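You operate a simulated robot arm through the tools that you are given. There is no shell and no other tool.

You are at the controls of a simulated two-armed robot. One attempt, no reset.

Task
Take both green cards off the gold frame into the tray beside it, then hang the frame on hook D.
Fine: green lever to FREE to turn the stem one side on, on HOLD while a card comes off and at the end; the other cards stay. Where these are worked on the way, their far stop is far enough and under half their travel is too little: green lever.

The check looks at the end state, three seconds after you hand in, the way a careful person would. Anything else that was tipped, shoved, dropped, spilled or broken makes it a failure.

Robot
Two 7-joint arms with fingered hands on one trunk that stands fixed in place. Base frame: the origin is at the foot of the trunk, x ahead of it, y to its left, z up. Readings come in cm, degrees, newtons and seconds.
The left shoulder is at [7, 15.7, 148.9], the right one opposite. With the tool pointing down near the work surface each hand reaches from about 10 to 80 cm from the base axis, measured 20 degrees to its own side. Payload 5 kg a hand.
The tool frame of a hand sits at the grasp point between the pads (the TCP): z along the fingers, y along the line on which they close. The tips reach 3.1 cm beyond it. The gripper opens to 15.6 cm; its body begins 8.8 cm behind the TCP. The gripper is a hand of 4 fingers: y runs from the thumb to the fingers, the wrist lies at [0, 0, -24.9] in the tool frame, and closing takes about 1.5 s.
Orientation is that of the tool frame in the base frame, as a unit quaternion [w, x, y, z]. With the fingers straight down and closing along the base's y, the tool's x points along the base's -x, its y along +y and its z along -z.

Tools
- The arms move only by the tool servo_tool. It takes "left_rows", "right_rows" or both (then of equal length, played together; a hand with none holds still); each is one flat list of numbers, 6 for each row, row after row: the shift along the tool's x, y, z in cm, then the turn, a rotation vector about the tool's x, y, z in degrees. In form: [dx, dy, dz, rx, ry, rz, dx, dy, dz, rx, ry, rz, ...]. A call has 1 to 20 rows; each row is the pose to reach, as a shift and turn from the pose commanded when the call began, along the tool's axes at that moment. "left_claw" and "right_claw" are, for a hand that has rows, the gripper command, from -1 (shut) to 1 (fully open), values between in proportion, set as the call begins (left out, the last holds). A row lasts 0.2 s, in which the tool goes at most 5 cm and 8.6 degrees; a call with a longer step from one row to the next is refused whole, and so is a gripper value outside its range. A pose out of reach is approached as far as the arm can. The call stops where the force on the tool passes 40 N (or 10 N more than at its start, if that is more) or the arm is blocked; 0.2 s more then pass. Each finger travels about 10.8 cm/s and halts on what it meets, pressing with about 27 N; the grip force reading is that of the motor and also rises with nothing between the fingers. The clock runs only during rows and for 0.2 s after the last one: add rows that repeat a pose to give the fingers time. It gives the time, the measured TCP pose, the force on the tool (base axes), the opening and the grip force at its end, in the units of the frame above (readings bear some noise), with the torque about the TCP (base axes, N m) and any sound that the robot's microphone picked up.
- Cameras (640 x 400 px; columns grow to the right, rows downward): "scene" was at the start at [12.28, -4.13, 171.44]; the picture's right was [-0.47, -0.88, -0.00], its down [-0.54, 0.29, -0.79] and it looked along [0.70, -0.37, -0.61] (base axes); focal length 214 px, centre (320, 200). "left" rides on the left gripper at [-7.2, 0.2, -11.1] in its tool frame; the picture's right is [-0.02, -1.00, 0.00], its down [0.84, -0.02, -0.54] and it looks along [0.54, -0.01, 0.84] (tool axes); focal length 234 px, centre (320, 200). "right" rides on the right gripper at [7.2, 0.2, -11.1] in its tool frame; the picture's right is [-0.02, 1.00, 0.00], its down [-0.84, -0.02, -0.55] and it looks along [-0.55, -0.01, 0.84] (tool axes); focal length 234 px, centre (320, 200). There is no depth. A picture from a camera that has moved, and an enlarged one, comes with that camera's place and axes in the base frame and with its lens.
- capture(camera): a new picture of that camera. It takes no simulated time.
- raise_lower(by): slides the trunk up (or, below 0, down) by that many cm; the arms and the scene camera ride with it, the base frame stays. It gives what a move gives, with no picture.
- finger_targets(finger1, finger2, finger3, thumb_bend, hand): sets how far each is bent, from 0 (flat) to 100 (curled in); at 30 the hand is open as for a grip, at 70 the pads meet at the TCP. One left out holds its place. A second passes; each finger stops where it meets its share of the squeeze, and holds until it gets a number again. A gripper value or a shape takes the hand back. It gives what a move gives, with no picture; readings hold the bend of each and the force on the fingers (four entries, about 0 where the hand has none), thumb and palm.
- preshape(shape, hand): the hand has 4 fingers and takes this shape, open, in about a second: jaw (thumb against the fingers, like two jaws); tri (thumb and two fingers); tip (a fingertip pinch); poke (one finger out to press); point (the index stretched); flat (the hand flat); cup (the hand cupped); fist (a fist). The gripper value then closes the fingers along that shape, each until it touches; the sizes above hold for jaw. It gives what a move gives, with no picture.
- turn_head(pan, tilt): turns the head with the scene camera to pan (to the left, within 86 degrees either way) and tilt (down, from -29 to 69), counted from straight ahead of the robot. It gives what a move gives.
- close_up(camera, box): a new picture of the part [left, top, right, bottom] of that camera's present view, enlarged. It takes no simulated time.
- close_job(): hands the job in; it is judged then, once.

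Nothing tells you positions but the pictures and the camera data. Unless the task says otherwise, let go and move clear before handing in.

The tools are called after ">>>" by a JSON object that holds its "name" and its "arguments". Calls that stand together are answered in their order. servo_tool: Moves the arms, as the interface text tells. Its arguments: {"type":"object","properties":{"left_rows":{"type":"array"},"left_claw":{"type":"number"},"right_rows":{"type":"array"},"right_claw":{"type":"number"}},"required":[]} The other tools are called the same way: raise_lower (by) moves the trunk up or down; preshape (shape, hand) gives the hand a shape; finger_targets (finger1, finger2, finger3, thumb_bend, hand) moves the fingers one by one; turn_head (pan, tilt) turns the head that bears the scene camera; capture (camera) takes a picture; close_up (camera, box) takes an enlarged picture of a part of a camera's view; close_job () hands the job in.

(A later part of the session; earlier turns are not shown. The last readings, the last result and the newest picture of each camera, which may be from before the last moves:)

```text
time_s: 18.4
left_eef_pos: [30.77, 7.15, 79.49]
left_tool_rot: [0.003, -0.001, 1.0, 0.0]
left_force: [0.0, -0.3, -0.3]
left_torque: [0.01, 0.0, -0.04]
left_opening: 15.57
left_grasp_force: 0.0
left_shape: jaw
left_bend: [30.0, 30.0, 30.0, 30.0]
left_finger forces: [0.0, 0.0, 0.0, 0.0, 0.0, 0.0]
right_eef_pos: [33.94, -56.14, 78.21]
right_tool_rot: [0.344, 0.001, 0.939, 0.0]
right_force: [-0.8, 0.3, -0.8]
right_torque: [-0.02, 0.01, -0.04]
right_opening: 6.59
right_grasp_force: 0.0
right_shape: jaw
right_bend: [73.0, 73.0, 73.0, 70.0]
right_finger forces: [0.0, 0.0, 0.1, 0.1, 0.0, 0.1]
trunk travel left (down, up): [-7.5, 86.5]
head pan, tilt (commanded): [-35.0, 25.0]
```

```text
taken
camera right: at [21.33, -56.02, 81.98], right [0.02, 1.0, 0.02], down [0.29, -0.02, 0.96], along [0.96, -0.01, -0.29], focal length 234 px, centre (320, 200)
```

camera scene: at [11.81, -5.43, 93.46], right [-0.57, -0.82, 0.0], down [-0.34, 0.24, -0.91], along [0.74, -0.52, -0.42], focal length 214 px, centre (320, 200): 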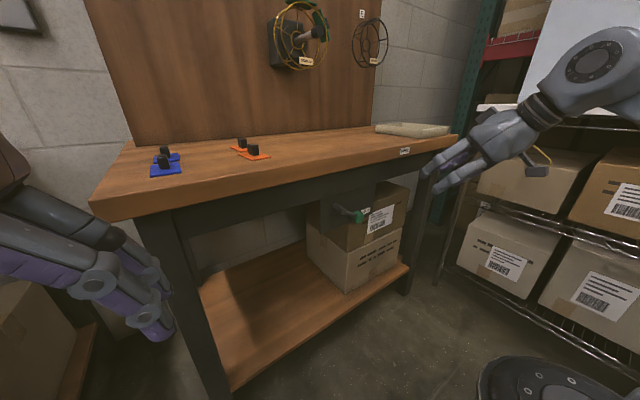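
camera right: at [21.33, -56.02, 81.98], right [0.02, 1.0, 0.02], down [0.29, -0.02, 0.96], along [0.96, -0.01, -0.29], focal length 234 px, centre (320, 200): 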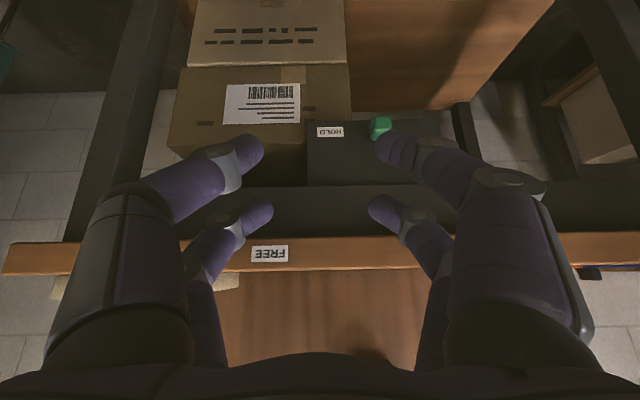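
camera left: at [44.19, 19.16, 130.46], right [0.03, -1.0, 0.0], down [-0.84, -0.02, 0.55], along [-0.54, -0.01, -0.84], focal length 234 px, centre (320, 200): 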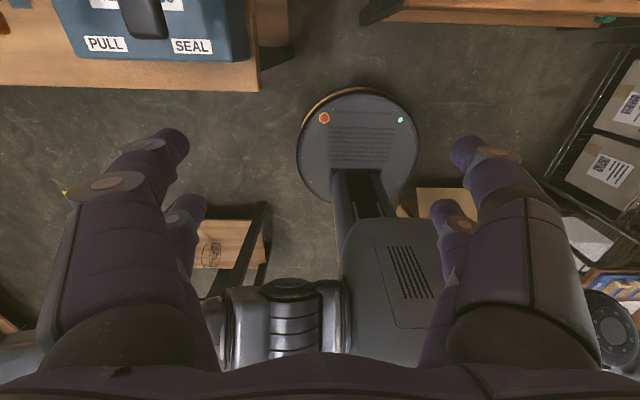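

The fingertips now face each other at a partial opening, which suits pinching. I'll raise the trunk in two steps to card height.

>>> {"name": "raise_lower", "arguments": {"by": 40}}

>>> {"name": "raise_lower", "arguments": {"by": 22}}

>>> {"name": "capture", "arguments": {"camera": "scene"}}

>>> {"name": "capture", "arguments": {"camera": "right"}}

```text
time_s: 22.2
left_eef_pos: [31.01, 7.34, 119.29]
left_tool_rot: [0.0, 0.0, 1.0, -0.001]
left_force: [-0.1, -0.4, 0.6]
left_torque: [0.01, 0.03, 0.03]
left_opening: 15.6
left_grasp_force: 0.0
left_shape: jaw
left_bend: [30.0, 30.0, 30.0, 30.0]
left_finger forces: [0.0, 0.1, 0.0, 0.0, 0.0, 0.0]
right_eef_pos: [34.3, -56.18, 118.14]
right_tool_rot: [0.341, -0.001, 0.94, 0.001]
right_force: [0.1, -0.3, 0.0]
right_torque: [0.0, 0.02, 0.0]
right_opening: 6.62
right_grasp_force: 0.1
right_shape: jaw
right_bend: [73.0, 73.0, 73.0, 70.0]
right_finger forces: [0.1, 0.0, 0.0, 0.0, 0.0, 0.0]
trunk travel left (down, up): [-47.5, 46.5]
head pan, tilt (commanded): [-35.0, 25.0]
```

```text
time_s: 24.6
left_eef_pos: [31.0, 7.46, 141.24]
left_tool_rot: [0.0, -0.001, 1.0, -0.002]
left_force: [0.0, -0.1, -1.0]
left_torque: [0.0, 0.01, -0.02]
left_opening: 15.59
left_grasp_force: 0.0
left_shape: jaw
left_bend: [30.0, 30.0, 30.0, 30.0]
left_finger forces: [0.0, 0.0, 0.1, 0.0, 0.0, 0.0]
right_eef_pos: [34.31, -56.09, 140.09]
right_tool_rot: [0.342, 0.001, 0.94, 0.0]
right_force: [-0.1, 0.3, 0.0]
right_torque: [0.02, -0.01, 0.0]
right_opening: 6.6
right_grasp_force: 0.1
right_shape: jaw
right_bend: [73.0, 73.0, 73.0, 70.0]
right_finger forces: [0.0, 0.1, 0.0, 0.0, 0.0, 0.1]
trunk travel left (down, up): [-69.5, 24.5]
head pan, tilt (commanded): [-35.0, 25.0]
```

```text
taken
camera scene: at [12.19, -5.34, 155.4], right [-0.57, -0.82, 0.0], down [-0.35, 0.24, -0.91], along [0.74, -0.52, -0.42], focal length 214 px, centre (320, 200)
```

scene: 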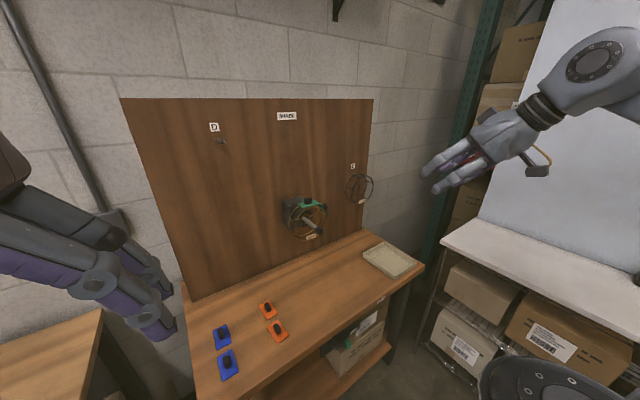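

```text
taken
camera right: at [21.65, -55.95, 143.94], right [0.02, 1.0, 0.02], down [0.29, -0.02, 0.96], along [0.96, -0.01, -0.29], focal length 234 px, centre (320, 200)
```

right: 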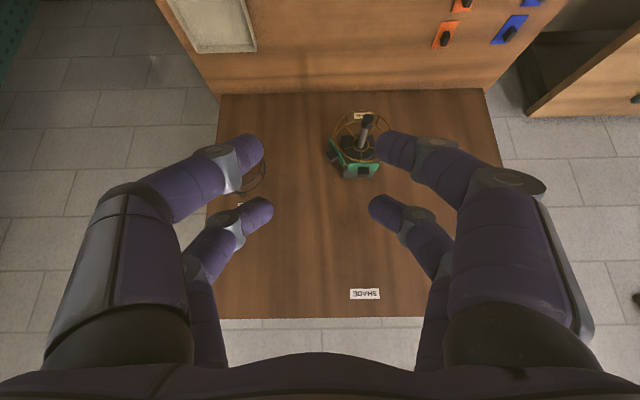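

The path above the frame is clear. I'll move the right hand to hover about 12 cm above the top card knob.

>>> {"name": "servo_tool", "arguments": {"right_rows": [-2.45, 0.93, 2.72, 0, 0, 0, -4.9, 1.85, 5.43, 0, 0, 0, -7.35, 2.78, 8.15, 0, 0, 0, -9.8, 3.7, 10.87, 0, 0, 0, -12.25, 4.63, 13.58, 0, 0, 0, -14.7, 5.55, 16.3, 0, 0, 0, -17.15, 6.48, 19.02, 0, 0, 0, -19.6, 7.4, 21.73, 0, 0, 0, -22.05, 8.33, 24.45, 0, 0, 0, -24.5, 9.25, 27.17, 0, 0, 0, -26.95, 10.18, 29.88, 0, 0, 0, -29.4, 11.1, 32.6, 0, 0, 0, -29.4, 11.1, 32.6, 0, 0, 0]}}

>>> {"name": "capture", "arguments": {"camera": "scene"}}

>>> {"name": "capture", "arguments": {"camera": "right"}}

```text
time_s: 27.4
left_eef_pos: [30.89, 7.34, 141.2]
left_tool_rot: [-0.001, -0.002, 1.0, 0.001]
left_force: [-0.3, -0.3, 0.6]
left_torque: [0.01, -0.04, -0.02]
left_opening: 15.61
left_grasp_force: 0.1
left_shape: jaw
left_bend: [30.0, 30.0, 30.0, 30.0]
left_finger forces: [0.0, 0.0, 0.0, 0.1, 0.0, 0.0]
right_eef_pos: [77.74, -44.79, 134.31]
right_tool_rot: [0.343, 0.0, 0.939, 0.0]
right_force: [-0.4, 0.7, 0.3]
right_torque: [-0.01, -0.03, 0.02]
right_opening: 6.57
right_grasp_force: 0.1
right_shape: jaw
right_bend: [73.0, 73.0, 73.0, 70.0]
right_finger forces: [0.0, 0.1, 0.0, 0.1, 0.1, 0.1]
trunk travel left (down, up): [-69.5, 24.5]
head pan, tilt (commanded): [-35.0, 25.0]
```

```text
taken
camera scene: at [12.09, -5.39, 155.41], right [-0.57, -0.82, 0.0], down [-0.35, 0.24, -0.91], along [0.74, -0.52, -0.42], focal length 214 px, centre (320, 200)
```

scene: 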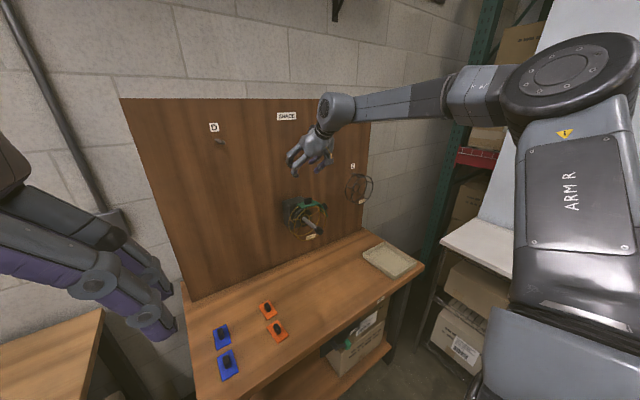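

```text
taken
camera right: at [64.98, -44.6, 137.96], right [0.02, 1.0, 0.02], down [0.29, -0.02, 0.96], along [0.96, -0.01, -0.29], focal length 234 px, centre (320, 200)
```

right: 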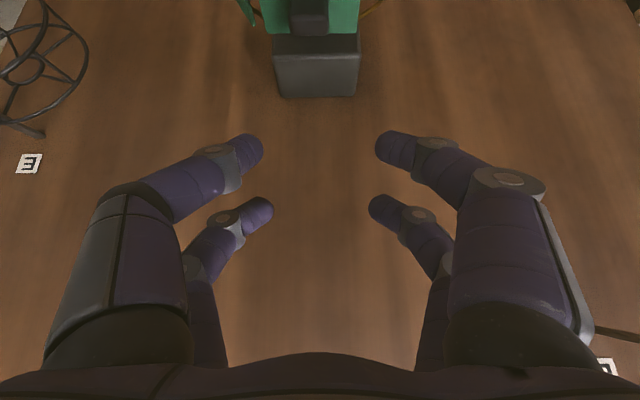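

The hover position is good and the knob sits just below and slightly right of centre. I'll zoom in on both cameras to refine before descending.

>>> {"name": "close_up", "arguments": {"camera": "right", "box": [220, 0, 420, 125]}}

>>> {"name": "close_up", "arguments": {"camera": "scene", "box": [265, 130, 361, 250]}}

```text
3.20 times, centred on (320, 62) of right
camera zoom: at [64.98, -44.6, 137.96], right [0.02, 1.0, 0.02], down [0.29, -0.02, 0.96], along [0.96, -0.01, -0.29], focal length 749 px, centre (320, 640)
```

zoom: 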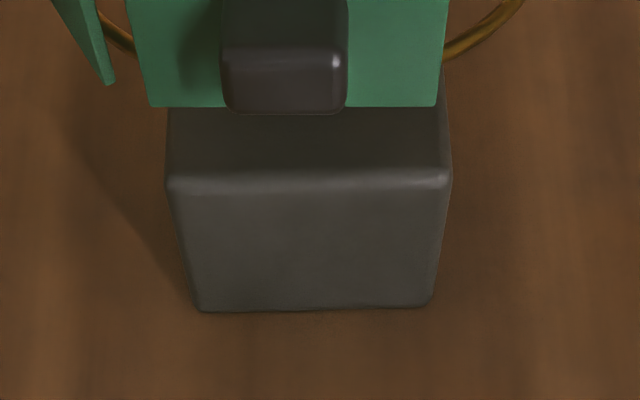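

```text
3.33 times, centred on (313, 190) of scene
camera zoom: at [12.09, -5.39, 155.41], right [-0.57, -0.82, 0.0], down [-0.35, 0.24, -0.91], along [0.74, -0.52, -0.42], focal length 715 px, centre (343, 233)
```

zoom: 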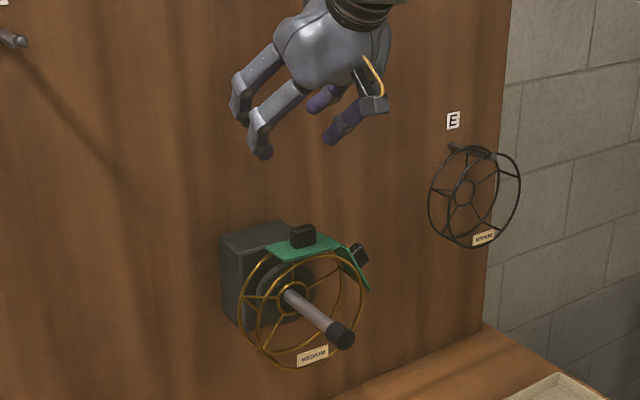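

The knob centre is at y≈-45.25. I'll descend partway, then check from the scene camera.

>>> {"name": "servo_tool", "arguments": {"right_rows": [1.3, -0.2, 1.5, 0, 0, 0, 2.6, -0.4, 3.0, 0, 0, 0, 3.9, -0.45, 4.6, 0, 0, 0, 5.14, -0.45, 6.13, 0, 0, 0, 5.14, -0.45, 6.13, 0, 0, 0]}}

>>> {"name": "close_up", "arguments": {"camera": "scene", "box": [280, 150, 340, 225]}}

>>> {"name": "capture", "arguments": {"camera": "right"}}

```text
time_s: 28.6
left_eef_pos: [31.04, 7.29, 141.44]
left_tool_rot: [0.0, -0.001, 1.0, -0.001]
left_force: [0.1, 0.7, 0.6]
left_torque: [0.02, -0.02, 0.0]
left_opening: 15.57
left_grasp_force: 0.0
left_shape: jaw
left_bend: [30.0, 30.0, 30.0, 30.0]
left_finger forces: [0.0, 0.0, 0.0, 0.0, 0.1, 0.0]
right_eef_pos: [77.81, -45.35, 126.23]
right_tool_rot: [0.344, -0.001, 0.939, 0.001]
right_force: [0.6, 0.3, 0.3]
right_torque: [0.02, 0.0, -0.02]
right_opening: 6.62
right_grasp_force: 0.1
right_shape: jaw
right_bend: [73.0, 73.0, 73.0, 70.0]
right_finger forces: [0.1, 0.0, 0.1, 0.1, 0.1, 0.1]
trunk travel left (down, up): [-69.5, 24.5]
head pan, tilt (commanded): [-35.0, 25.0]
```

```text
5.33 times, centred on (310, 188) of scene
camera zoom: at [12.16, -5.34, 155.41], right [-0.57, -0.82, 0.0], down [-0.35, 0.24, -0.91], along [0.74, -0.52, -0.42], focal length 1144 px, centre (373, 267)
```

zoom: 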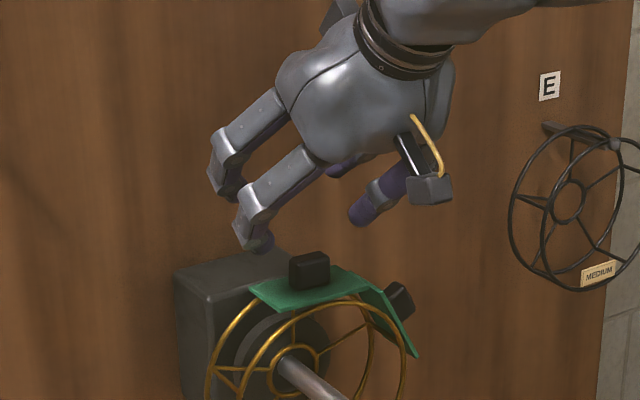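

```text
taken
camera right: at [65.09, -45.24, 130.01], right [0.02, 1.0, 0.02], down [0.29, -0.02, 0.96], along [0.96, -0.01, -0.29], focal length 234 px, centre (320, 200)
```

right: 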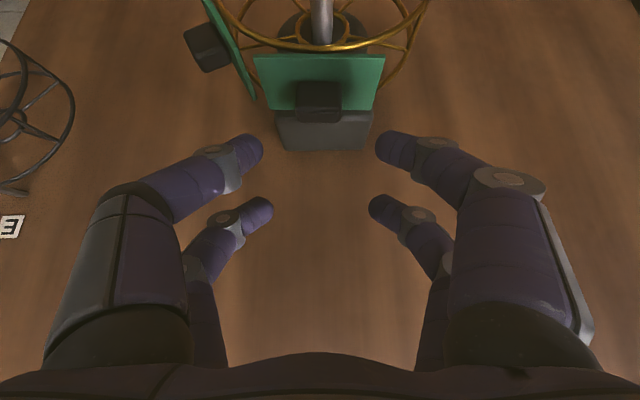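

>>> {"name": "close_up", "arguments": {"camera": "right", "box": [230, 30, 406, 140]}}

```text
3.64 times, centred on (318, 85) of right
camera zoom: at [65.09, -45.24, 130.01], right [0.02, 1.0, 0.02], down [0.29, -0.02, 0.96], along [0.96, -0.01, -0.29], focal length 852 px, centre (327, 618)
```

zoom: 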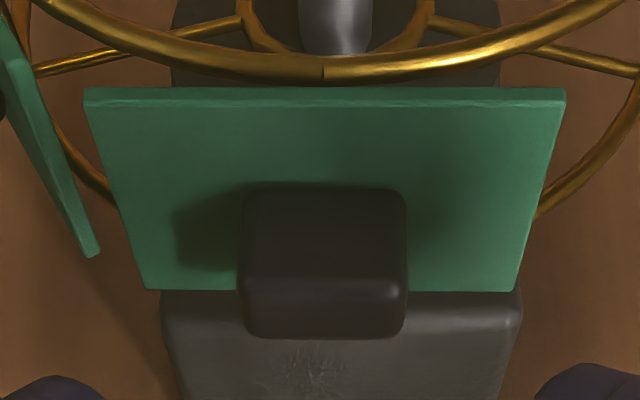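

The knob measures about 2.9 cm wide, 1.5 cm thick and 2 cm tall, centred near x=77.6. I'll lower the near finger pair around it.

>>> {"name": "servo_tool", "arguments": {"right_rows": [0.5, 0, 0.65, 0, 0, 0, 1.0, 0, 1.3, 0, 0, 0, 1.5, 0, 1.95, 0, 0, 0, 1.94, 0, 2.55, 0, 0, 0, 1.94, 0, 2.55, 0, 0, 0]}}

>>> {"name": "close_up", "arguments": {"camera": "scene", "box": [280, 150, 340, 225]}}

>>> {"name": "close_up", "arguments": {"camera": "right", "box": [200, 80, 440, 230]}}

```text
time_s: 29.8
left_eef_pos: [30.97, 7.47, 141.24]
left_tool_rot: [0.0, 0.0, 1.0, -0.001]
left_force: [-0.5, -0.2, 0.7]
left_torque: [0.04, 0.0, -0.01]
left_opening: 15.61
left_grasp_force: 0.0
left_shape: jaw
left_bend: [30.0, 30.0, 30.0, 30.0]
left_finger forces: [0.0, 0.1, 0.0, 0.0, 0.0, 0.0]
right_eef_pos: [77.97, -45.39, 122.79]
right_tool_rot: [0.342, -0.001, 0.94, 0.001]
right_force: [-0.5, 0.1, 0.5]
right_torque: [-0.02, -0.04, 0.0]
right_opening: 6.59
right_grasp_force: 0.0
right_shape: jaw
right_bend: [73.0, 73.0, 73.0, 70.0]
right_finger forces: [0.0, 0.0, 0.0, 0.0, 0.0, 0.0]
trunk travel left (down, up): [-69.5, 24.5]
head pan, tilt (commanded): [-35.0, 25.0]
```

```text
5.33 times, centred on (310, 188) of scene
camera zoom: at [12.18, -5.33, 155.41], right [-0.57, -0.82, 0.0], down [-0.35, 0.24, -0.91], along [0.74, -0.52, -0.42], focal length 1144 px, centre (373, 267)
```

zoom: 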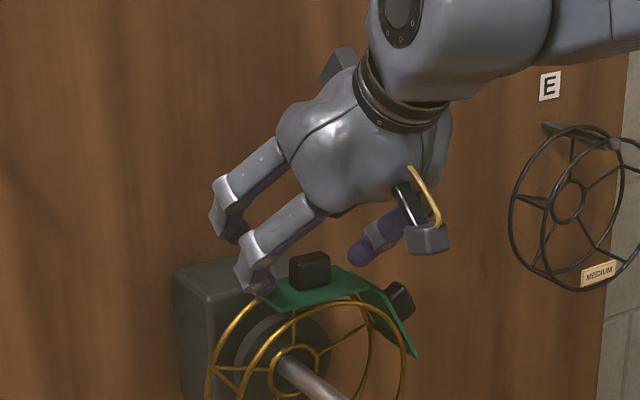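

```text
2.67 times, centred on (320, 155) of right
camera zoom: at [65.24, -45.22, 126.68], right [0.02, 1.0, 0.02], down [0.29, -0.02, 0.96], along [0.96, -0.01, -0.29], focal length 624 px, centre (320, 320)
```

zoom: 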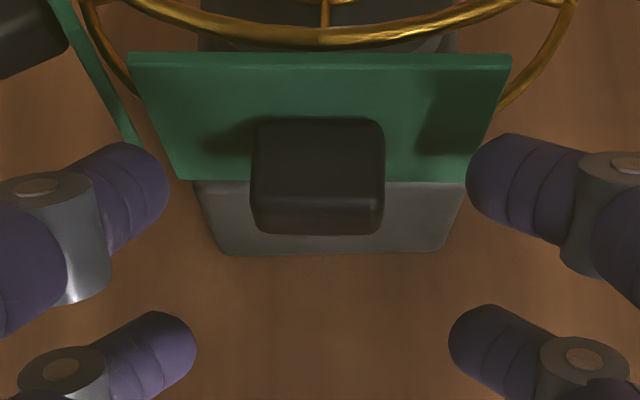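

The near pair lines up exactly with the knob, so I'll close on it.

>>> {"name": "servo_tool", "arguments": {"right_rows": [0, 0, 0, 0, 0, 0, 0, 0, 0, 0, 0, 0, 0, 0, 0, 0, 0, 0, 0, 0, 0, 0, 0, 0, 0, 0, 0, 0, 0, 0, 0, 0, 0, 0, 0, 0], "right_claw": -1}}

>>> {"name": "close_up", "arguments": {"camera": "right", "box": [200, 80, 440, 230]}}

>>> {"name": "close_up", "arguments": {"camera": "scene", "box": [280, 150, 340, 225]}}

```text
time_s: 31.2
left_eef_pos: [31.04, 7.36, 141.22]
left_tool_rot: [0.0, 0.0, 1.0, 0.0]
left_force: [-0.2, -0.1, -0.2]
left_torque: [-0.01, -0.02, 0.03]
left_opening: 15.57
left_grasp_force: 0.0
left_shape: jaw
left_bend: [30.0, 30.0, 30.0, 30.0]
left_finger forces: [0.1, 0.0, 0.1, 0.1, 0.0, 0.0]
right_eef_pos: [77.96, -45.43, 122.9]
right_tool_rot: [0.341, 0.0, 0.94, 0.0]
right_force: [0.4, 0.6, -0.3]
right_torque: [0.01, 0.01, 0.01]
right_opening: 1.2
right_grasp_force: 26.8
right_shape: jaw
right_bend: [73.0, 70.0, 70.0, 70.0]
right_finger forces: [23.8, 0.0, 0.0, 0.0, 24.1, 0.1]
trunk travel left (down, up): [-69.5, 24.5]
head pan, tilt (commanded): [-35.0, 25.0]
```

```text
2.67 times, centred on (320, 155) of right
camera zoom: at [65.28, -45.23, 126.67], right [0.02, 1.0, 0.02], down [0.29, -0.02, 0.96], along [0.96, -0.01, -0.29], focal length 624 px, centre (320, 320)
```

zoom: 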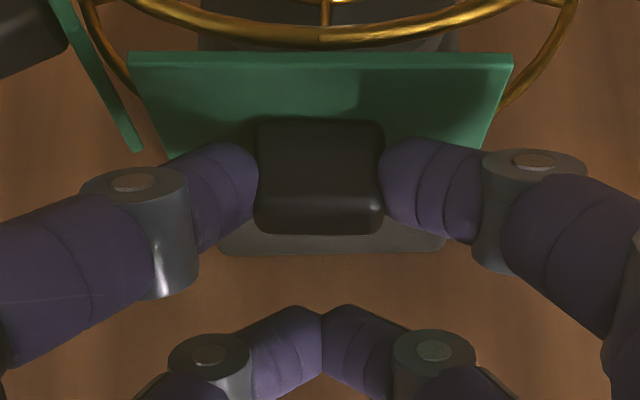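

```text
5.33 times, centred on (310, 188) of scene
camera zoom: at [12.23, -5.35, 155.4], right [-0.57, -0.82, 0.0], down [-0.35, 0.24, -0.91], along [0.74, -0.52, -0.42], focal length 1144 px, centre (373, 267)
```

zoom: 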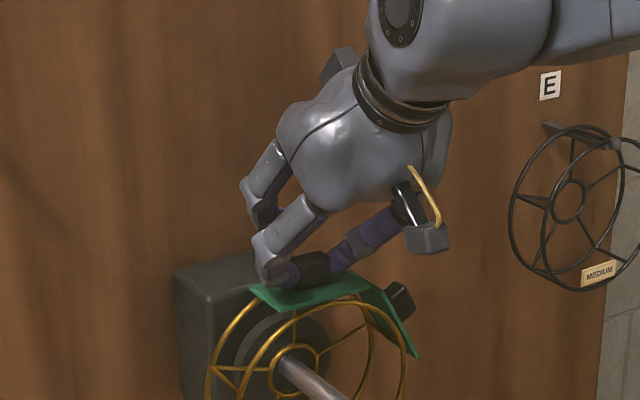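

The knob is firmly gripped by finger 1 and the thumb at about 24 N. The lever is on HOLD, so I'll lift gently straight up.

>>> {"name": "servo_tool", "arguments": {"right_rows": [-0.2, 0, -0.23, 0, 0, 0, -0.4, 0, -0.46, 0, 0, 0, -0.64, 0, -0.77, 0, 0, 0, -0.96, 0, -1.15, 0, 0, 0]}}

>>> {"name": "close_up", "arguments": {"camera": "right", "box": [200, 80, 440, 230]}}

>>> {"name": "close_up", "arguments": {"camera": "scene", "box": [280, 150, 340, 225]}}

```text
time_s: 32.2
left_eef_pos: [30.93, 7.43, 141.25]
left_tool_rot: [0.0, 0.0, 1.0, -0.002]
left_force: [0.1, -0.2, 0.4]
left_torque: [-0.05, 0.01, -0.03]
left_opening: 15.59
left_grasp_force: 0.0
left_shape: jaw
left_bend: [30.0, 30.0, 30.0, 30.0]
left_finger forces: [0.0, 0.0, 0.0, 0.0, 0.0, 0.1]
right_eef_pos: [77.89, -45.21, 124.49]
right_tool_rot: [0.343, 0.0, 0.939, 0.0]
right_force: [-0.9, 0.3, 0.4]
right_torque: [-0.04, -0.04, -0.02]
right_opening: 1.2
right_grasp_force: 26.7
right_shape: jaw
right_bend: [73.0, 70.0, 70.0, 70.0]
right_finger forces: [24.1, 0.0, 0.0, 0.0, 24.1, 0.1]
trunk travel left (down, up): [-69.5, 24.5]
head pan, tilt (commanded): [-35.0, 25.0]
```

```text
2.67 times, centred on (320, 155) of right
camera zoom: at [65.25, -45.16, 128.25], right [0.02, 1.0, 0.02], down [0.29, -0.02, 0.96], along [0.96, -0.01, -0.29], focal length 624 px, centre (320, 320)
```

zoom: 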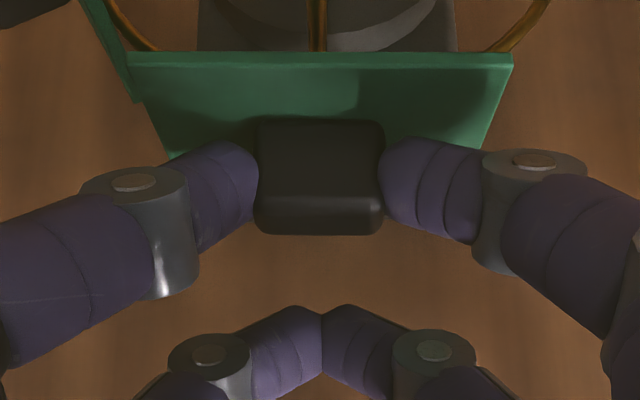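

```text
5.33 times, centred on (310, 188) of scene
camera zoom: at [12.18, -5.31, 155.41], right [-0.57, -0.82, 0.0], down [-0.35, 0.24, -0.91], along [0.74, -0.52, -0.42], focal length 1144 px, centre (373, 267)
```

zoom: 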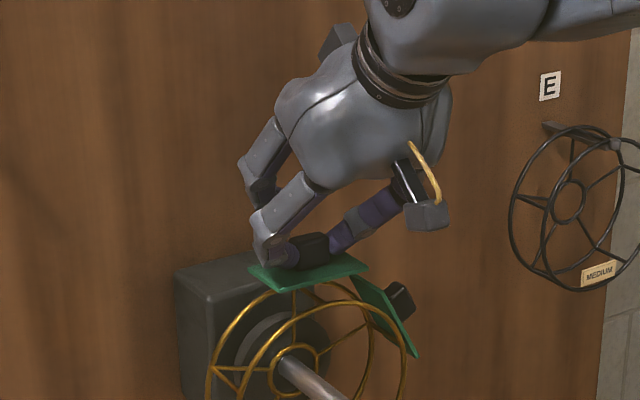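

The card came off cleanly with almost no resistance. I'll lift it higher, pull back from the board and yaw toward the tray.

>>> {"name": "servo_tool", "arguments": {"right_rows": [-1.6, 0, -1.9, 0, 0, 0, -3.2, 0, -3.8, 0, 0, 0, -4.82, 0, -5.75, 0, 0, 0, -2.49, -2.4, -6.96, 4.13, 0, 4.92, -0.16, -4.8, -8.16, 8.26, 0, 9.84, 2.16, -7.2, -9.37, 12.39, 0, 14.76, 4.49, -9.6, -10.58, 16.51, 0, 19.69, 6.81, -12.0, -11.79, 20.64, 0, 24.61, 9.13, -14.4, -12.99, 24.77, 0, 29.53, 11.46, -16.8, -14.2, 28.9, 0, 34.5, 11.46, -16.8, -14.2, 28.9, 0, 34.5]}}

>>> {"name": "turn_head", "arguments": {"pan": -45, "tilt": 30}}

>>> {"name": "capture", "arguments": {"camera": "scene"}}

>>> {"name": "capture", "arguments": {"camera": "right"}}

```text
time_s: 34.6
left_eef_pos: [31.13, 7.41, 141.31]
left_tool_rot: [0.0, -0.001, 1.0, -0.001]
left_force: [-0.4, -0.4, -0.2]
left_torque: [0.0, -0.01, 0.0]
left_opening: 15.59
left_grasp_force: 0.0
left_shape: jaw
left_bend: [30.0, 30.0, 30.0, 30.0]
left_finger forces: [0.1, 0.1, 0.0, 0.0, 0.1, 0.0]
right_eef_pos: [60.22, -62.04, 127.84]
right_tool_rot: [0.316, 0.36, 0.868, -0.13]
right_force: [-0.2, 0.8, -1.0]
right_torque: [-0.03, 0.02, -0.01]
right_opening: 1.18
right_grasp_force: 26.8
right_shape: jaw
right_bend: [73.0, 70.0, 70.0, 70.0]
right_finger forces: [24.0, 0.0, 0.0, 0.0, 24.2, 0.1]
trunk travel left (down, up): [-69.5, 24.5]
head pan, tilt (commanded): [-35.0, 25.0]
```

```text
time_s: 35.3
left_eef_pos: [31.0, 7.25, 141.38]
left_tool_rot: [0.0, -0.001, 1.0, -0.001]
left_force: [0.7, 0.6, 0.5]
left_torque: [0.02, -0.02, 0.01]
left_opening: 15.6
left_grasp_force: 0.0
left_shape: jaw
left_bend: [30.0, 30.0, 30.0, 30.0]
left_finger forces: [0.0, 0.0, 0.0, 0.0, 0.0, 0.1]
right_eef_pos: [60.16, -61.97, 127.79]
right_tool_rot: [0.316, 0.36, 0.868, -0.131]
right_force: [0.5, 0.1, -0.3]
right_torque: [-0.01, -0.01, -0.03]
right_opening: 1.19
right_grasp_force: 26.6
right_shape: jaw
right_bend: [73.0, 70.0, 70.0, 70.0]
right_finger forces: [24.1, 0.0, 0.0, 0.1, 24.1, 0.0]
trunk travel left (down, up): [-69.5, 24.5]
head pan, tilt (commanded): [-45.0, 30.0]
```

```text
taken
camera scene: at [11.07, -6.43, 154.61], right [-0.71, -0.71, 0.0], down [-0.35, 0.35, -0.87], along [0.61, -0.61, -0.5], focal length 214 px, centre (320, 200)
```

scene: 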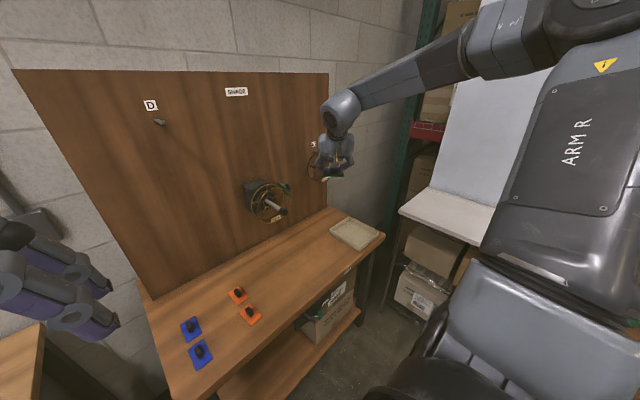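

```text
taken
camera right: at [51.33, -53.01, 131.67], right [0.72, 0.69, 0.02], down [0.19, -0.22, 0.96], along [0.67, -0.69, -0.29], focal length 234 px, centre (320, 200)
```

right: 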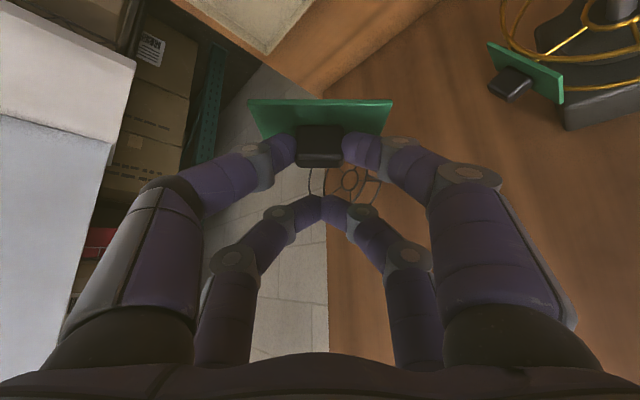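

The card is held level. I'll lower the trunk toward tray height and measure the tray.

>>> {"name": "raise_lower", "arguments": {"by": -24}}

>>> {"name": "close_up", "arguments": {"camera": "scene", "box": [300, 110, 420, 230]}}

>>> {"name": "capture", "arguments": {"camera": "right"}}

```text
time_s: 37.8
left_eef_pos: [31.0, 7.4, 117.31]
left_tool_rot: [0.0, -0.001, 1.0, 0.0]
left_force: [0.3, 0.1, -0.4]
left_torque: [0.03, -0.01, 0.01]
left_opening: 15.59
left_grasp_force: 0.0
left_shape: jaw
left_bend: [30.0, 30.0, 30.0, 30.0]
left_finger forces: [0.0, 0.1, 0.0, 0.1, 0.0, 0.0]
right_eef_pos: [60.2, -62.14, 103.86]
right_tool_rot: [0.317, 0.36, 0.868, -0.131]
right_force: [0.3, 0.1, 0.6]
right_torque: [-0.01, -0.03, -0.01]
right_opening: 1.19
right_grasp_force: 27.1
right_shape: jaw
right_bend: [73.0, 70.0, 70.0, 70.0]
right_finger forces: [24.0, 0.0, 0.1, 0.0, 24.0, 0.0]
trunk travel left (down, up): [-45.5, 48.5]
head pan, tilt (commanded): [-45.0, 30.0]
```

```text
3.33 times, centred on (360, 170) of scene
camera zoom: at [11.03, -6.44, 130.61], right [-0.71, -0.71, 0.0], down [-0.35, 0.35, -0.87], along [0.61, -0.61, -0.5], focal length 715 px, centre (187, 300)
```

zoom: 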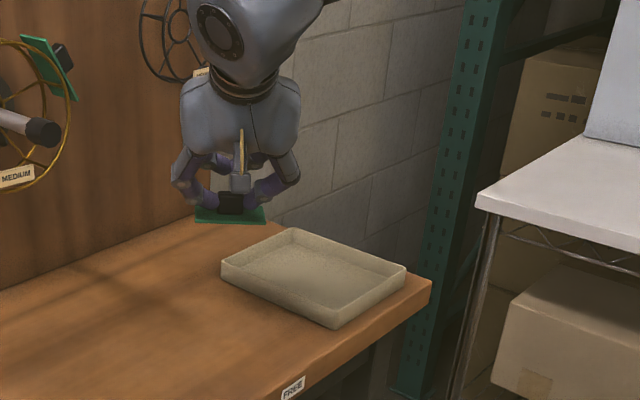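

```text
taken
camera right: at [51.3, -53.02, 107.69], right [0.72, 0.69, 0.02], down [0.19, -0.22, 0.96], along [0.67, -0.68, -0.29], focal length 234 px, centre (320, 200)
```

right: 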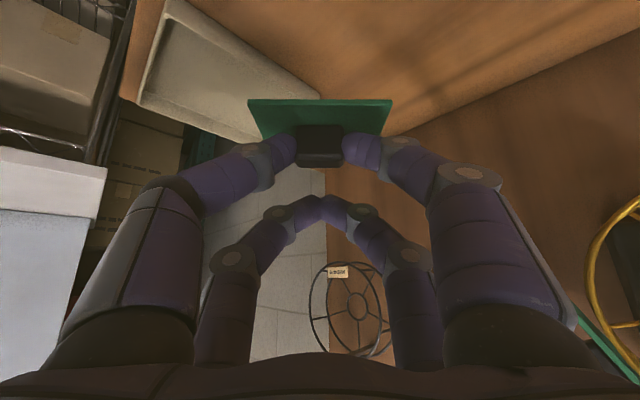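

I take the tray interior as roughly x 52–70, y −88 to −73, with its rim at about z 85.5. I'll carry the card over the far side of the tray, staying above the rim.

>>> {"name": "servo_tool", "arguments": {"right_rows": [-1.33, -2.13, 2.84, 0, 0, 0, -2.67, -4.25, 5.68, 0, 0, 0, -4.0, -6.38, 8.52, 0, 0, 0, -5.33, -8.51, 11.35, 0, 0, 0, -6.67, -10.63, 14.19, 0, 0, 0, -8.0, -12.76, 17.03, 0, 0, 0, -8.0, -12.76, 17.03, 0, 0, 0]}}

>>> {"name": "close_up", "arguments": {"camera": "scene", "box": [300, 110, 420, 230]}}

>>> {"name": "capture", "arguments": {"camera": "right"}}

```text
time_s: 39.4
left_eef_pos: [31.0, 7.33, 117.3]
left_tool_rot: [-0.001, -0.001, 1.0, -0.001]
left_force: [-0.4, 0.1, -0.8]
left_torque: [-0.01, -0.01, 0.0]
left_opening: 15.59
left_grasp_force: 0.1
left_shape: jaw
left_bend: [30.0, 30.0, 30.0, 30.0]
left_finger forces: [0.1, 0.0, 0.0, 0.0, 0.0, 0.1]
right_eef_pos: [63.46, -83.03, 95.96]
right_tool_rot: [0.317, 0.36, 0.868, -0.131]
right_force: [0.5, 0.2, -0.6]
right_torque: [0.0, -0.01, 0.01]
right_opening: 1.16
right_grasp_force: 27.3
right_shape: jaw
right_bend: [73.0, 70.0, 70.0, 70.0]
right_finger forces: [23.9, 0.0, 0.1, 0.0, 23.9, 0.0]
trunk travel left (down, up): [-45.5, 48.5]
head pan, tilt (commanded): [-45.0, 30.0]
```

```text
3.33 times, centred on (360, 170) of scene
camera zoom: at [11.0, -6.35, 130.62], right [-0.71, -0.71, 0.0], down [-0.35, 0.35, -0.87], along [0.61, -0.61, -0.5], focal length 715 px, centre (187, 300)
```

zoom: 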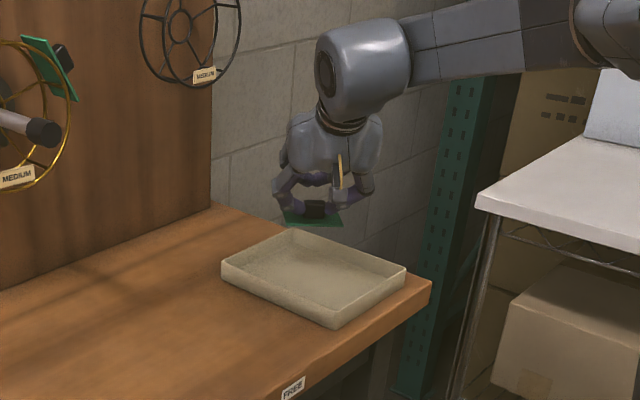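

```text
taken
camera right: at [54.52, -74.0, 99.75], right [0.72, 0.69, 0.02], down [0.19, -0.22, 0.96], along [0.67, -0.69, -0.29], focal length 234 px, centre (320, 200)
```

right: 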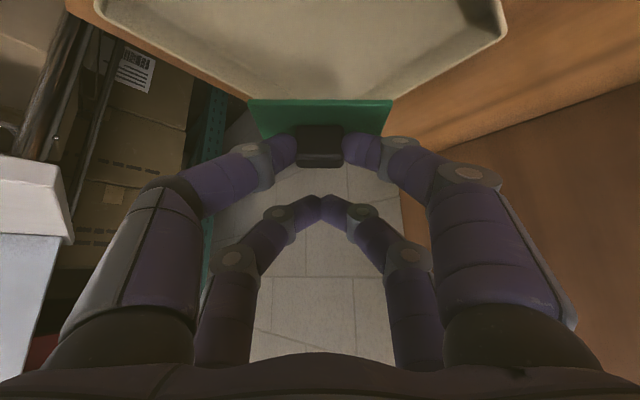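

Projected straight down, the card would land just behind the tray's centre. I'll shift slightly further back and lower into the tray.

>>> {"name": "servo_tool", "arguments": {"right_rows": [0.7, -0.05, 1.35, 0, 0, 0, 1.4, -0.1, 2.7, 0, 0, 0, 2.0, -0.13, 3.95, 0, 0, 0, 2.6, -0.15, 5.1, 0, 0, 0, 3.0, -0.16, 5.9, 0, 0, 0, 3.38, -0.16, 6.57, 0, 0, 0, 3.38, -0.16, 6.57, 0, 0, 0]}}

>>> {"name": "close_up", "arguments": {"camera": "scene", "box": [325, 150, 405, 230]}}

>>> {"name": "capture", "arguments": {"camera": "right"}}

```text
time_s: 41.0
left_eef_pos: [30.9, 7.37, 117.33]
left_tool_rot: [0.0, -0.001, 1.0, -0.002]
left_force: [0.9, 0.9, 0.2]
left_torque: [0.01, -0.04, -0.01]
left_opening: 15.61
left_grasp_force: 0.1
left_shape: jaw
left_bend: [30.0, 30.0, 30.0, 30.0]
left_finger forces: [0.1, 0.0, 0.2, 0.1, 0.0, 0.0]
right_eef_pos: [64.31, -84.5, 88.89]
right_tool_rot: [0.316, 0.36, 0.868, -0.13]
right_force: [0.9, 0.6, -0.2]
right_torque: [0.01, -0.04, 0.0]
right_opening: 1.17
right_grasp_force: 27.3
right_shape: jaw
right_bend: [73.0, 70.0, 70.0, 70.0]
right_finger forces: [23.9, 0.1, 0.0, 0.1, 23.9, 0.0]
trunk travel left (down, up): [-45.5, 48.5]
head pan, tilt (commanded): [-45.0, 30.0]
```

```text
5.00 times, centred on (365, 190) of scene
camera zoom: at [11.02, -6.43, 130.61], right [-0.71, -0.71, 0.0], down [-0.35, 0.35, -0.87], along [0.61, -0.61, -0.5], focal length 1072 px, centre (95, 250)
```

zoom: 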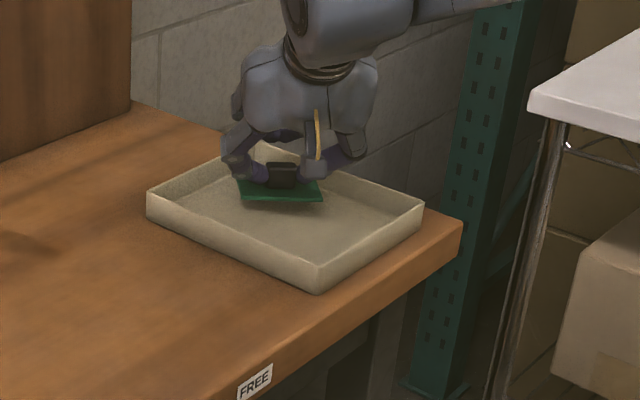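

```text
taken
camera right: at [55.39, -75.42, 92.69], right [0.72, 0.69, 0.02], down [0.19, -0.22, 0.96], along [0.67, -0.68, -0.29], focal length 234 px, centre (320, 200)
```

right: 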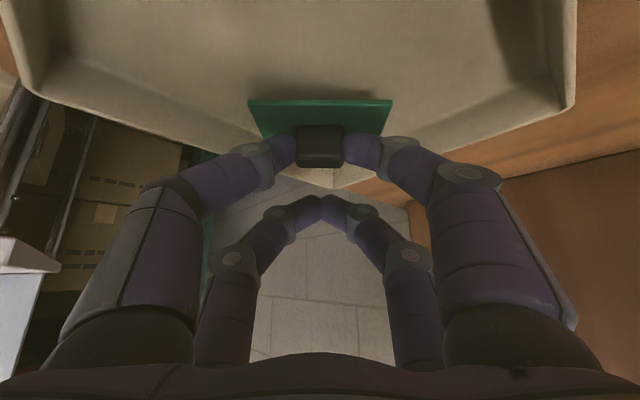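

The card is inside the tray and close to the floor. I'll lower in small steps while watching the force.

>>> {"name": "servo_tool", "arguments": {"right_rows": [0.16, 0, 0.19, 0, 0, 0, 0.32, 0, 0.38, 0, 0, 0, 0.32, 0, 0.38, 0, 0, 0]}}

>>> {"name": "close_up", "arguments": {"camera": "scene", "box": [345, 165, 385, 205]}}

>>> {"name": "close_up", "arguments": {"camera": "right", "box": [220, 60, 420, 185]}}

```text
time_s: 41.8
left_eef_pos: [30.94, 7.31, 117.31]
left_tool_rot: [-0.001, -0.001, 1.0, 0.0]
left_force: [0.3, 0.1, -0.8]
left_torque: [0.03, 0.01, 0.0]
left_opening: 15.56
left_grasp_force: 0.1
left_shape: jaw
left_bend: [30.0, 30.0, 30.0, 30.0]
left_finger forces: [0.0, 0.1, 0.0, 0.0, 0.0, 0.1]
right_eef_pos: [64.37, -84.5, 88.24]
right_tool_rot: [0.316, 0.359, 0.868, -0.13]
right_force: [-0.8, -0.2, 0.4]
right_torque: [-0.01, -0.01, 0.03]
right_opening: 1.2
right_grasp_force: 27.3
right_shape: jaw
right_bend: [73.0, 70.0, 70.0, 70.0]
right_finger forces: [23.9, 0.0, 0.0, 0.0, 23.9, 0.0]
trunk travel left (down, up): [-45.5, 48.5]
head pan, tilt (commanded): [-45.0, 30.0]
```

```text
10.00 times, centred on (365, 185) of scene
camera zoom: at [11.04, -6.46, 130.61], right [-0.71, -0.71, 0.0], down [-0.35, 0.35, -0.87], along [0.61, -0.61, -0.5], focal length 2145 px, centre (-130, 350)
```

zoom: 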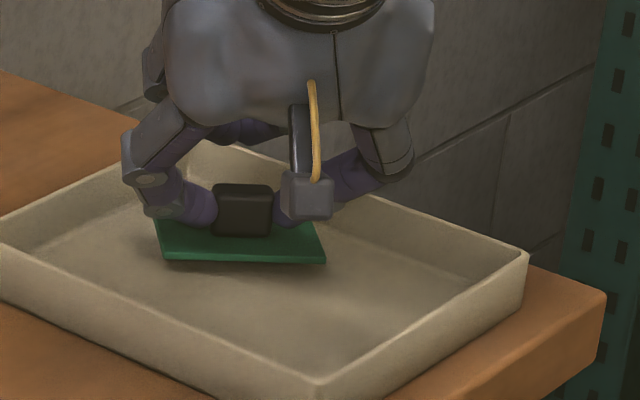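

```text
3.20 times, centred on (320, 122) of right
camera zoom: at [55.38, -75.5, 92.13], right [0.72, 0.69, 0.02], down [0.19, -0.22, 0.96], along [0.67, -0.68, -0.29], focal length 749 px, centre (320, 448)
```

zoom: 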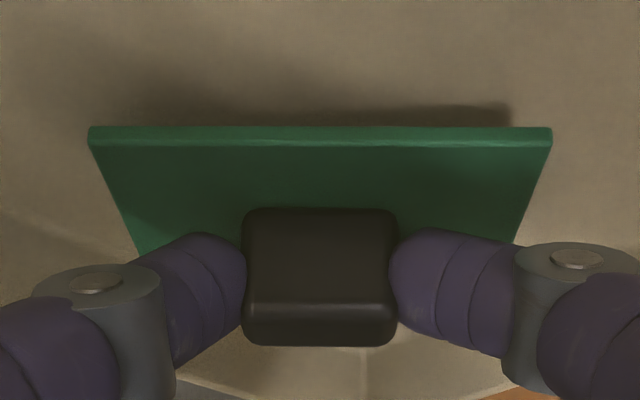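

>>> {"name": "servo_tool", "arguments": {"right_rows": [0.13, 0, 0.15, 0, 0, 0, 0.26, 0, 0.31, 0, 0, 0, 0.39, 0, 0.46, 0, 0, 0, 0.39, 0, 0.46, 0, 0, 0]}}

>>> {"name": "close_up", "arguments": {"camera": "right", "box": [220, 60, 420, 185]}}

>>> {"name": "close_up", "arguments": {"camera": "scene", "box": [345, 165, 385, 205]}}

```text
time_s: 42.8
left_eef_pos: [31.07, 7.25, 117.36]
left_tool_rot: [-0.001, -0.001, 1.0, -0.001]
left_force: [-0.1, -0.8, 0.3]
left_torque: [0.01, -0.03, 0.04]
left_opening: 15.59
left_grasp_force: 0.0
left_shape: jaw
left_bend: [30.0, 30.0, 30.0, 30.0]
left_finger forces: [0.0, 0.0, 0.1, 0.1, 0.0, 0.0]
right_eef_pos: [64.31, -84.54, 87.59]
right_tool_rot: [0.317, 0.36, 0.868, -0.131]
right_force: [1.4, 0.0, 0.0]
right_torque: [-0.03, -0.02, 0.03]
right_opening: 1.21
right_grasp_force: 27.3
right_shape: jaw
right_bend: [73.0, 70.0, 70.0, 70.0]
right_finger forces: [24.0, 0.0, 0.1, 0.0, 23.9, 0.1]
trunk travel left (down, up): [-45.5, 48.5]
head pan, tilt (commanded): [-45.0, 30.0]
```

```text
3.20 times, centred on (320, 122) of right
camera zoom: at [55.44, -75.37, 91.4], right [0.72, 0.69, 0.02], down [0.19, -0.22, 0.96], along [0.67, -0.68, -0.29], focal length 749 px, centre (320, 448)
```

zoom: 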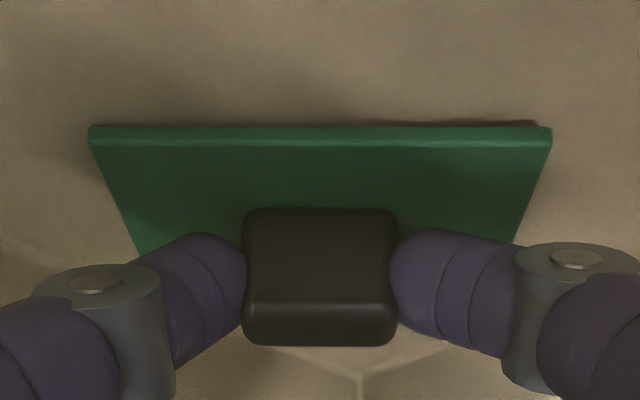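

```text
10.00 times, centred on (365, 185) of scene
camera zoom: at [11.04, -6.46, 130.61], right [-0.71, -0.71, 0.0], down [-0.35, 0.35, -0.87], along [0.61, -0.61, -0.5], focal length 2145 px, centre (-130, 350)
```

zoom: 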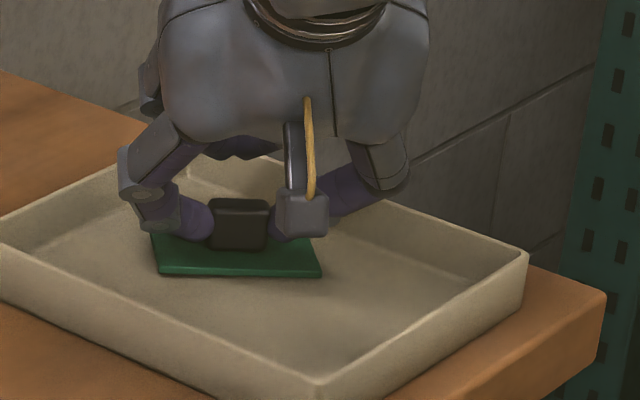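

The card is essentially on the tray floor. I'll lower a hair more and release.

>>> {"name": "servo_tool", "arguments": {"right_rows": [0.1, 0, 0.12, 0, 0, 0, 0.13, 0, 0.15, 0, 0, 0]}}

>>> {"name": "servo_tool", "arguments": {"right_rows": [0, 0, 0, 0, 0, 0, 0, 0, 0, 0, 0, 0, 0, 0, 0, 0, 0, 0, 0, 0, 0, 0, 0, 0], "right_claw": -0.3}}

>>> {"name": "close_up", "arguments": {"camera": "right", "box": [220, 60, 420, 185]}}

>>> {"name": "close_up", "arguments": {"camera": "scene", "box": [345, 165, 385, 205]}}

```text
time_s: 43.4
left_eef_pos: [31.07, 7.33, 117.31]
left_tool_rot: [0.0, -0.001, 1.0, 0.0]
left_force: [0.4, -0.1, -0.2]
left_torque: [-0.04, -0.01, -0.02]
left_opening: 15.58
left_grasp_force: 0.1
left_shape: jaw
left_bend: [30.0, 30.0, 30.0, 30.0]
left_finger forces: [0.0, 0.0, 0.0, 0.0, 0.1, 0.0]
right_eef_pos: [64.4, -84.39, 87.47]
right_tool_rot: [0.316, 0.36, 0.868, -0.13]
right_force: [0.3, -0.2, 1.0]
right_torque: [-0.05, 0.07, 0.01]
right_opening: 1.22
right_grasp_force: 27.4
right_shape: jaw
right_bend: [73.0, 70.0, 70.0, 70.0]
right_finger forces: [24.3, 0.0, 0.1, 0.0, 24.6, 0.0]
trunk travel left (down, up): [-45.5, 48.5]
head pan, tilt (commanded): [-45.0, 30.0]
```

```text
time_s: 44.4
left_eef_pos: [30.9, 7.45, 117.32]
left_tool_rot: [0.0, -0.002, 1.0, -0.001]
left_force: [0.3, -0.3, -0.3]
left_torque: [-0.03, 0.0, -0.04]
left_opening: 15.6
left_grasp_force: 0.1
left_shape: jaw
left_bend: [30.0, 30.0, 30.0, 30.0]
left_finger forces: [0.1, 0.1, 0.1, 0.0, 0.0, 0.0]
right_eef_pos: [64.3, -84.37, 87.48]
right_tool_rot: [0.316, 0.36, 0.868, -0.13]
right_force: [0.3, 0.1, -0.1]
right_torque: [0.0, 0.0, 0.0]
right_opening: 5.44
right_grasp_force: 0.0
right_shape: jaw
right_bend: [74.0, 74.0, 74.0, 70.0]
right_finger forces: [0.1, 0.0, 0.0, 0.0, 0.1, 0.1]
trunk travel left (down, up): [-45.5, 48.5]
head pan, tilt (commanded): [-45.0, 30.0]
```

```text
3.20 times, centred on (320, 122) of right
camera zoom: at [55.47, -75.32, 91.24], right [0.72, 0.69, 0.02], down [0.19, -0.22, 0.96], along [0.67, -0.68, -0.29], focal length 749 px, centre (320, 448)
```

zoom: 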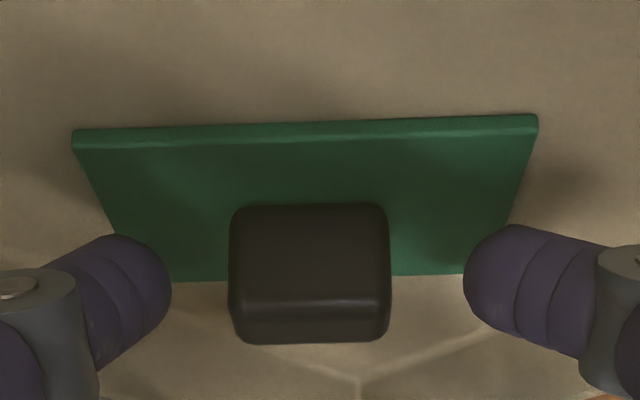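

```text
10.00 times, centred on (365, 185) of scene
camera zoom: at [11.04, -6.46, 130.61], right [-0.71, -0.71, 0.0], down [-0.35, 0.35, -0.87], along [0.61, -0.61, -0.5], focal length 2145 px, centre (-130, 350)
```

zoom: 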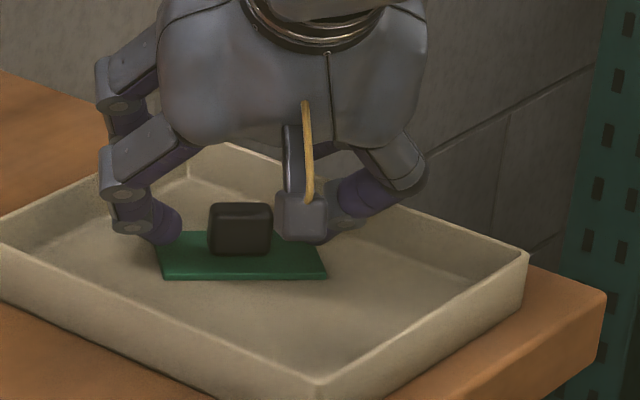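

Card 1 lies flat in the tray, released. I'll lift clear, turn the hand back and retreat in front of the bench to work the lever.

>>> {"name": "servo_tool", "arguments": {"right_rows": [-1.9, 0, -2.3, 0, 0, 0, -3.85, 0, -4.6, 0, 0, 0, -5.8, 0, -6.9, 0, 0, 0, -7.7, 0, -9.2, 0, 0, 0, -9.6, 0, -11.5, 0, 0, 0]}}

>>> {"name": "close_up", "arguments": {"camera": "scene", "box": [325, 150, 405, 230]}}

```text
time_s: 45.6
left_eef_pos: [30.94, 7.37, 117.38]
left_tool_rot: [0.0, -0.001, 1.0, 0.0]
left_force: [-0.3, 0.5, 0.0]
left_torque: [-0.02, -0.03, 0.04]
left_opening: 15.6
left_grasp_force: 0.1
left_shape: jaw
left_bend: [30.0, 30.0, 30.0, 30.0]
left_finger forces: [0.0, 0.1, 0.0, 0.0, 0.0, 0.0]
right_eef_pos: [64.06, -84.32, 102.25]
right_tool_rot: [0.316, 0.359, 0.868, -0.13]
right_force: [0.0, -0.2, 0.3]
right_torque: [-0.03, -0.04, -0.01]
right_opening: 5.41
right_grasp_force: 0.1
right_shape: jaw
right_bend: [74.0, 74.0, 74.0, 70.0]
right_finger forces: [0.1, 0.0, 0.0, 0.0, 0.1, 0.0]
trunk travel left (down, up): [-45.5, 48.5]
head pan, tilt (commanded): [-45.0, 30.0]
```

```text
5.00 times, centred on (365, 190) of scene
camera zoom: at [11.01, -6.39, 130.61], right [-0.71, -0.71, 0.0], down [-0.35, 0.35, -0.87], along [0.61, -0.61, -0.5], focal length 1072 px, centre (95, 250)
```

zoom: 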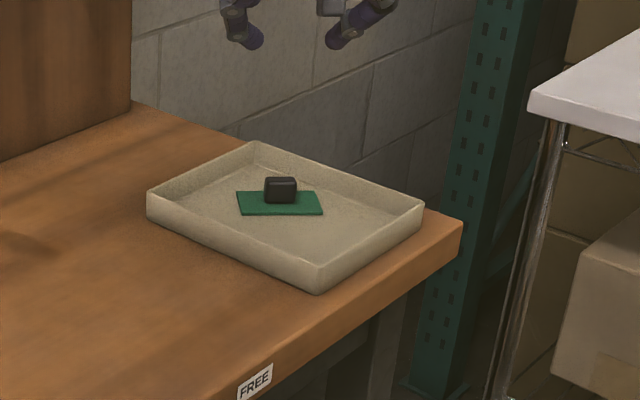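

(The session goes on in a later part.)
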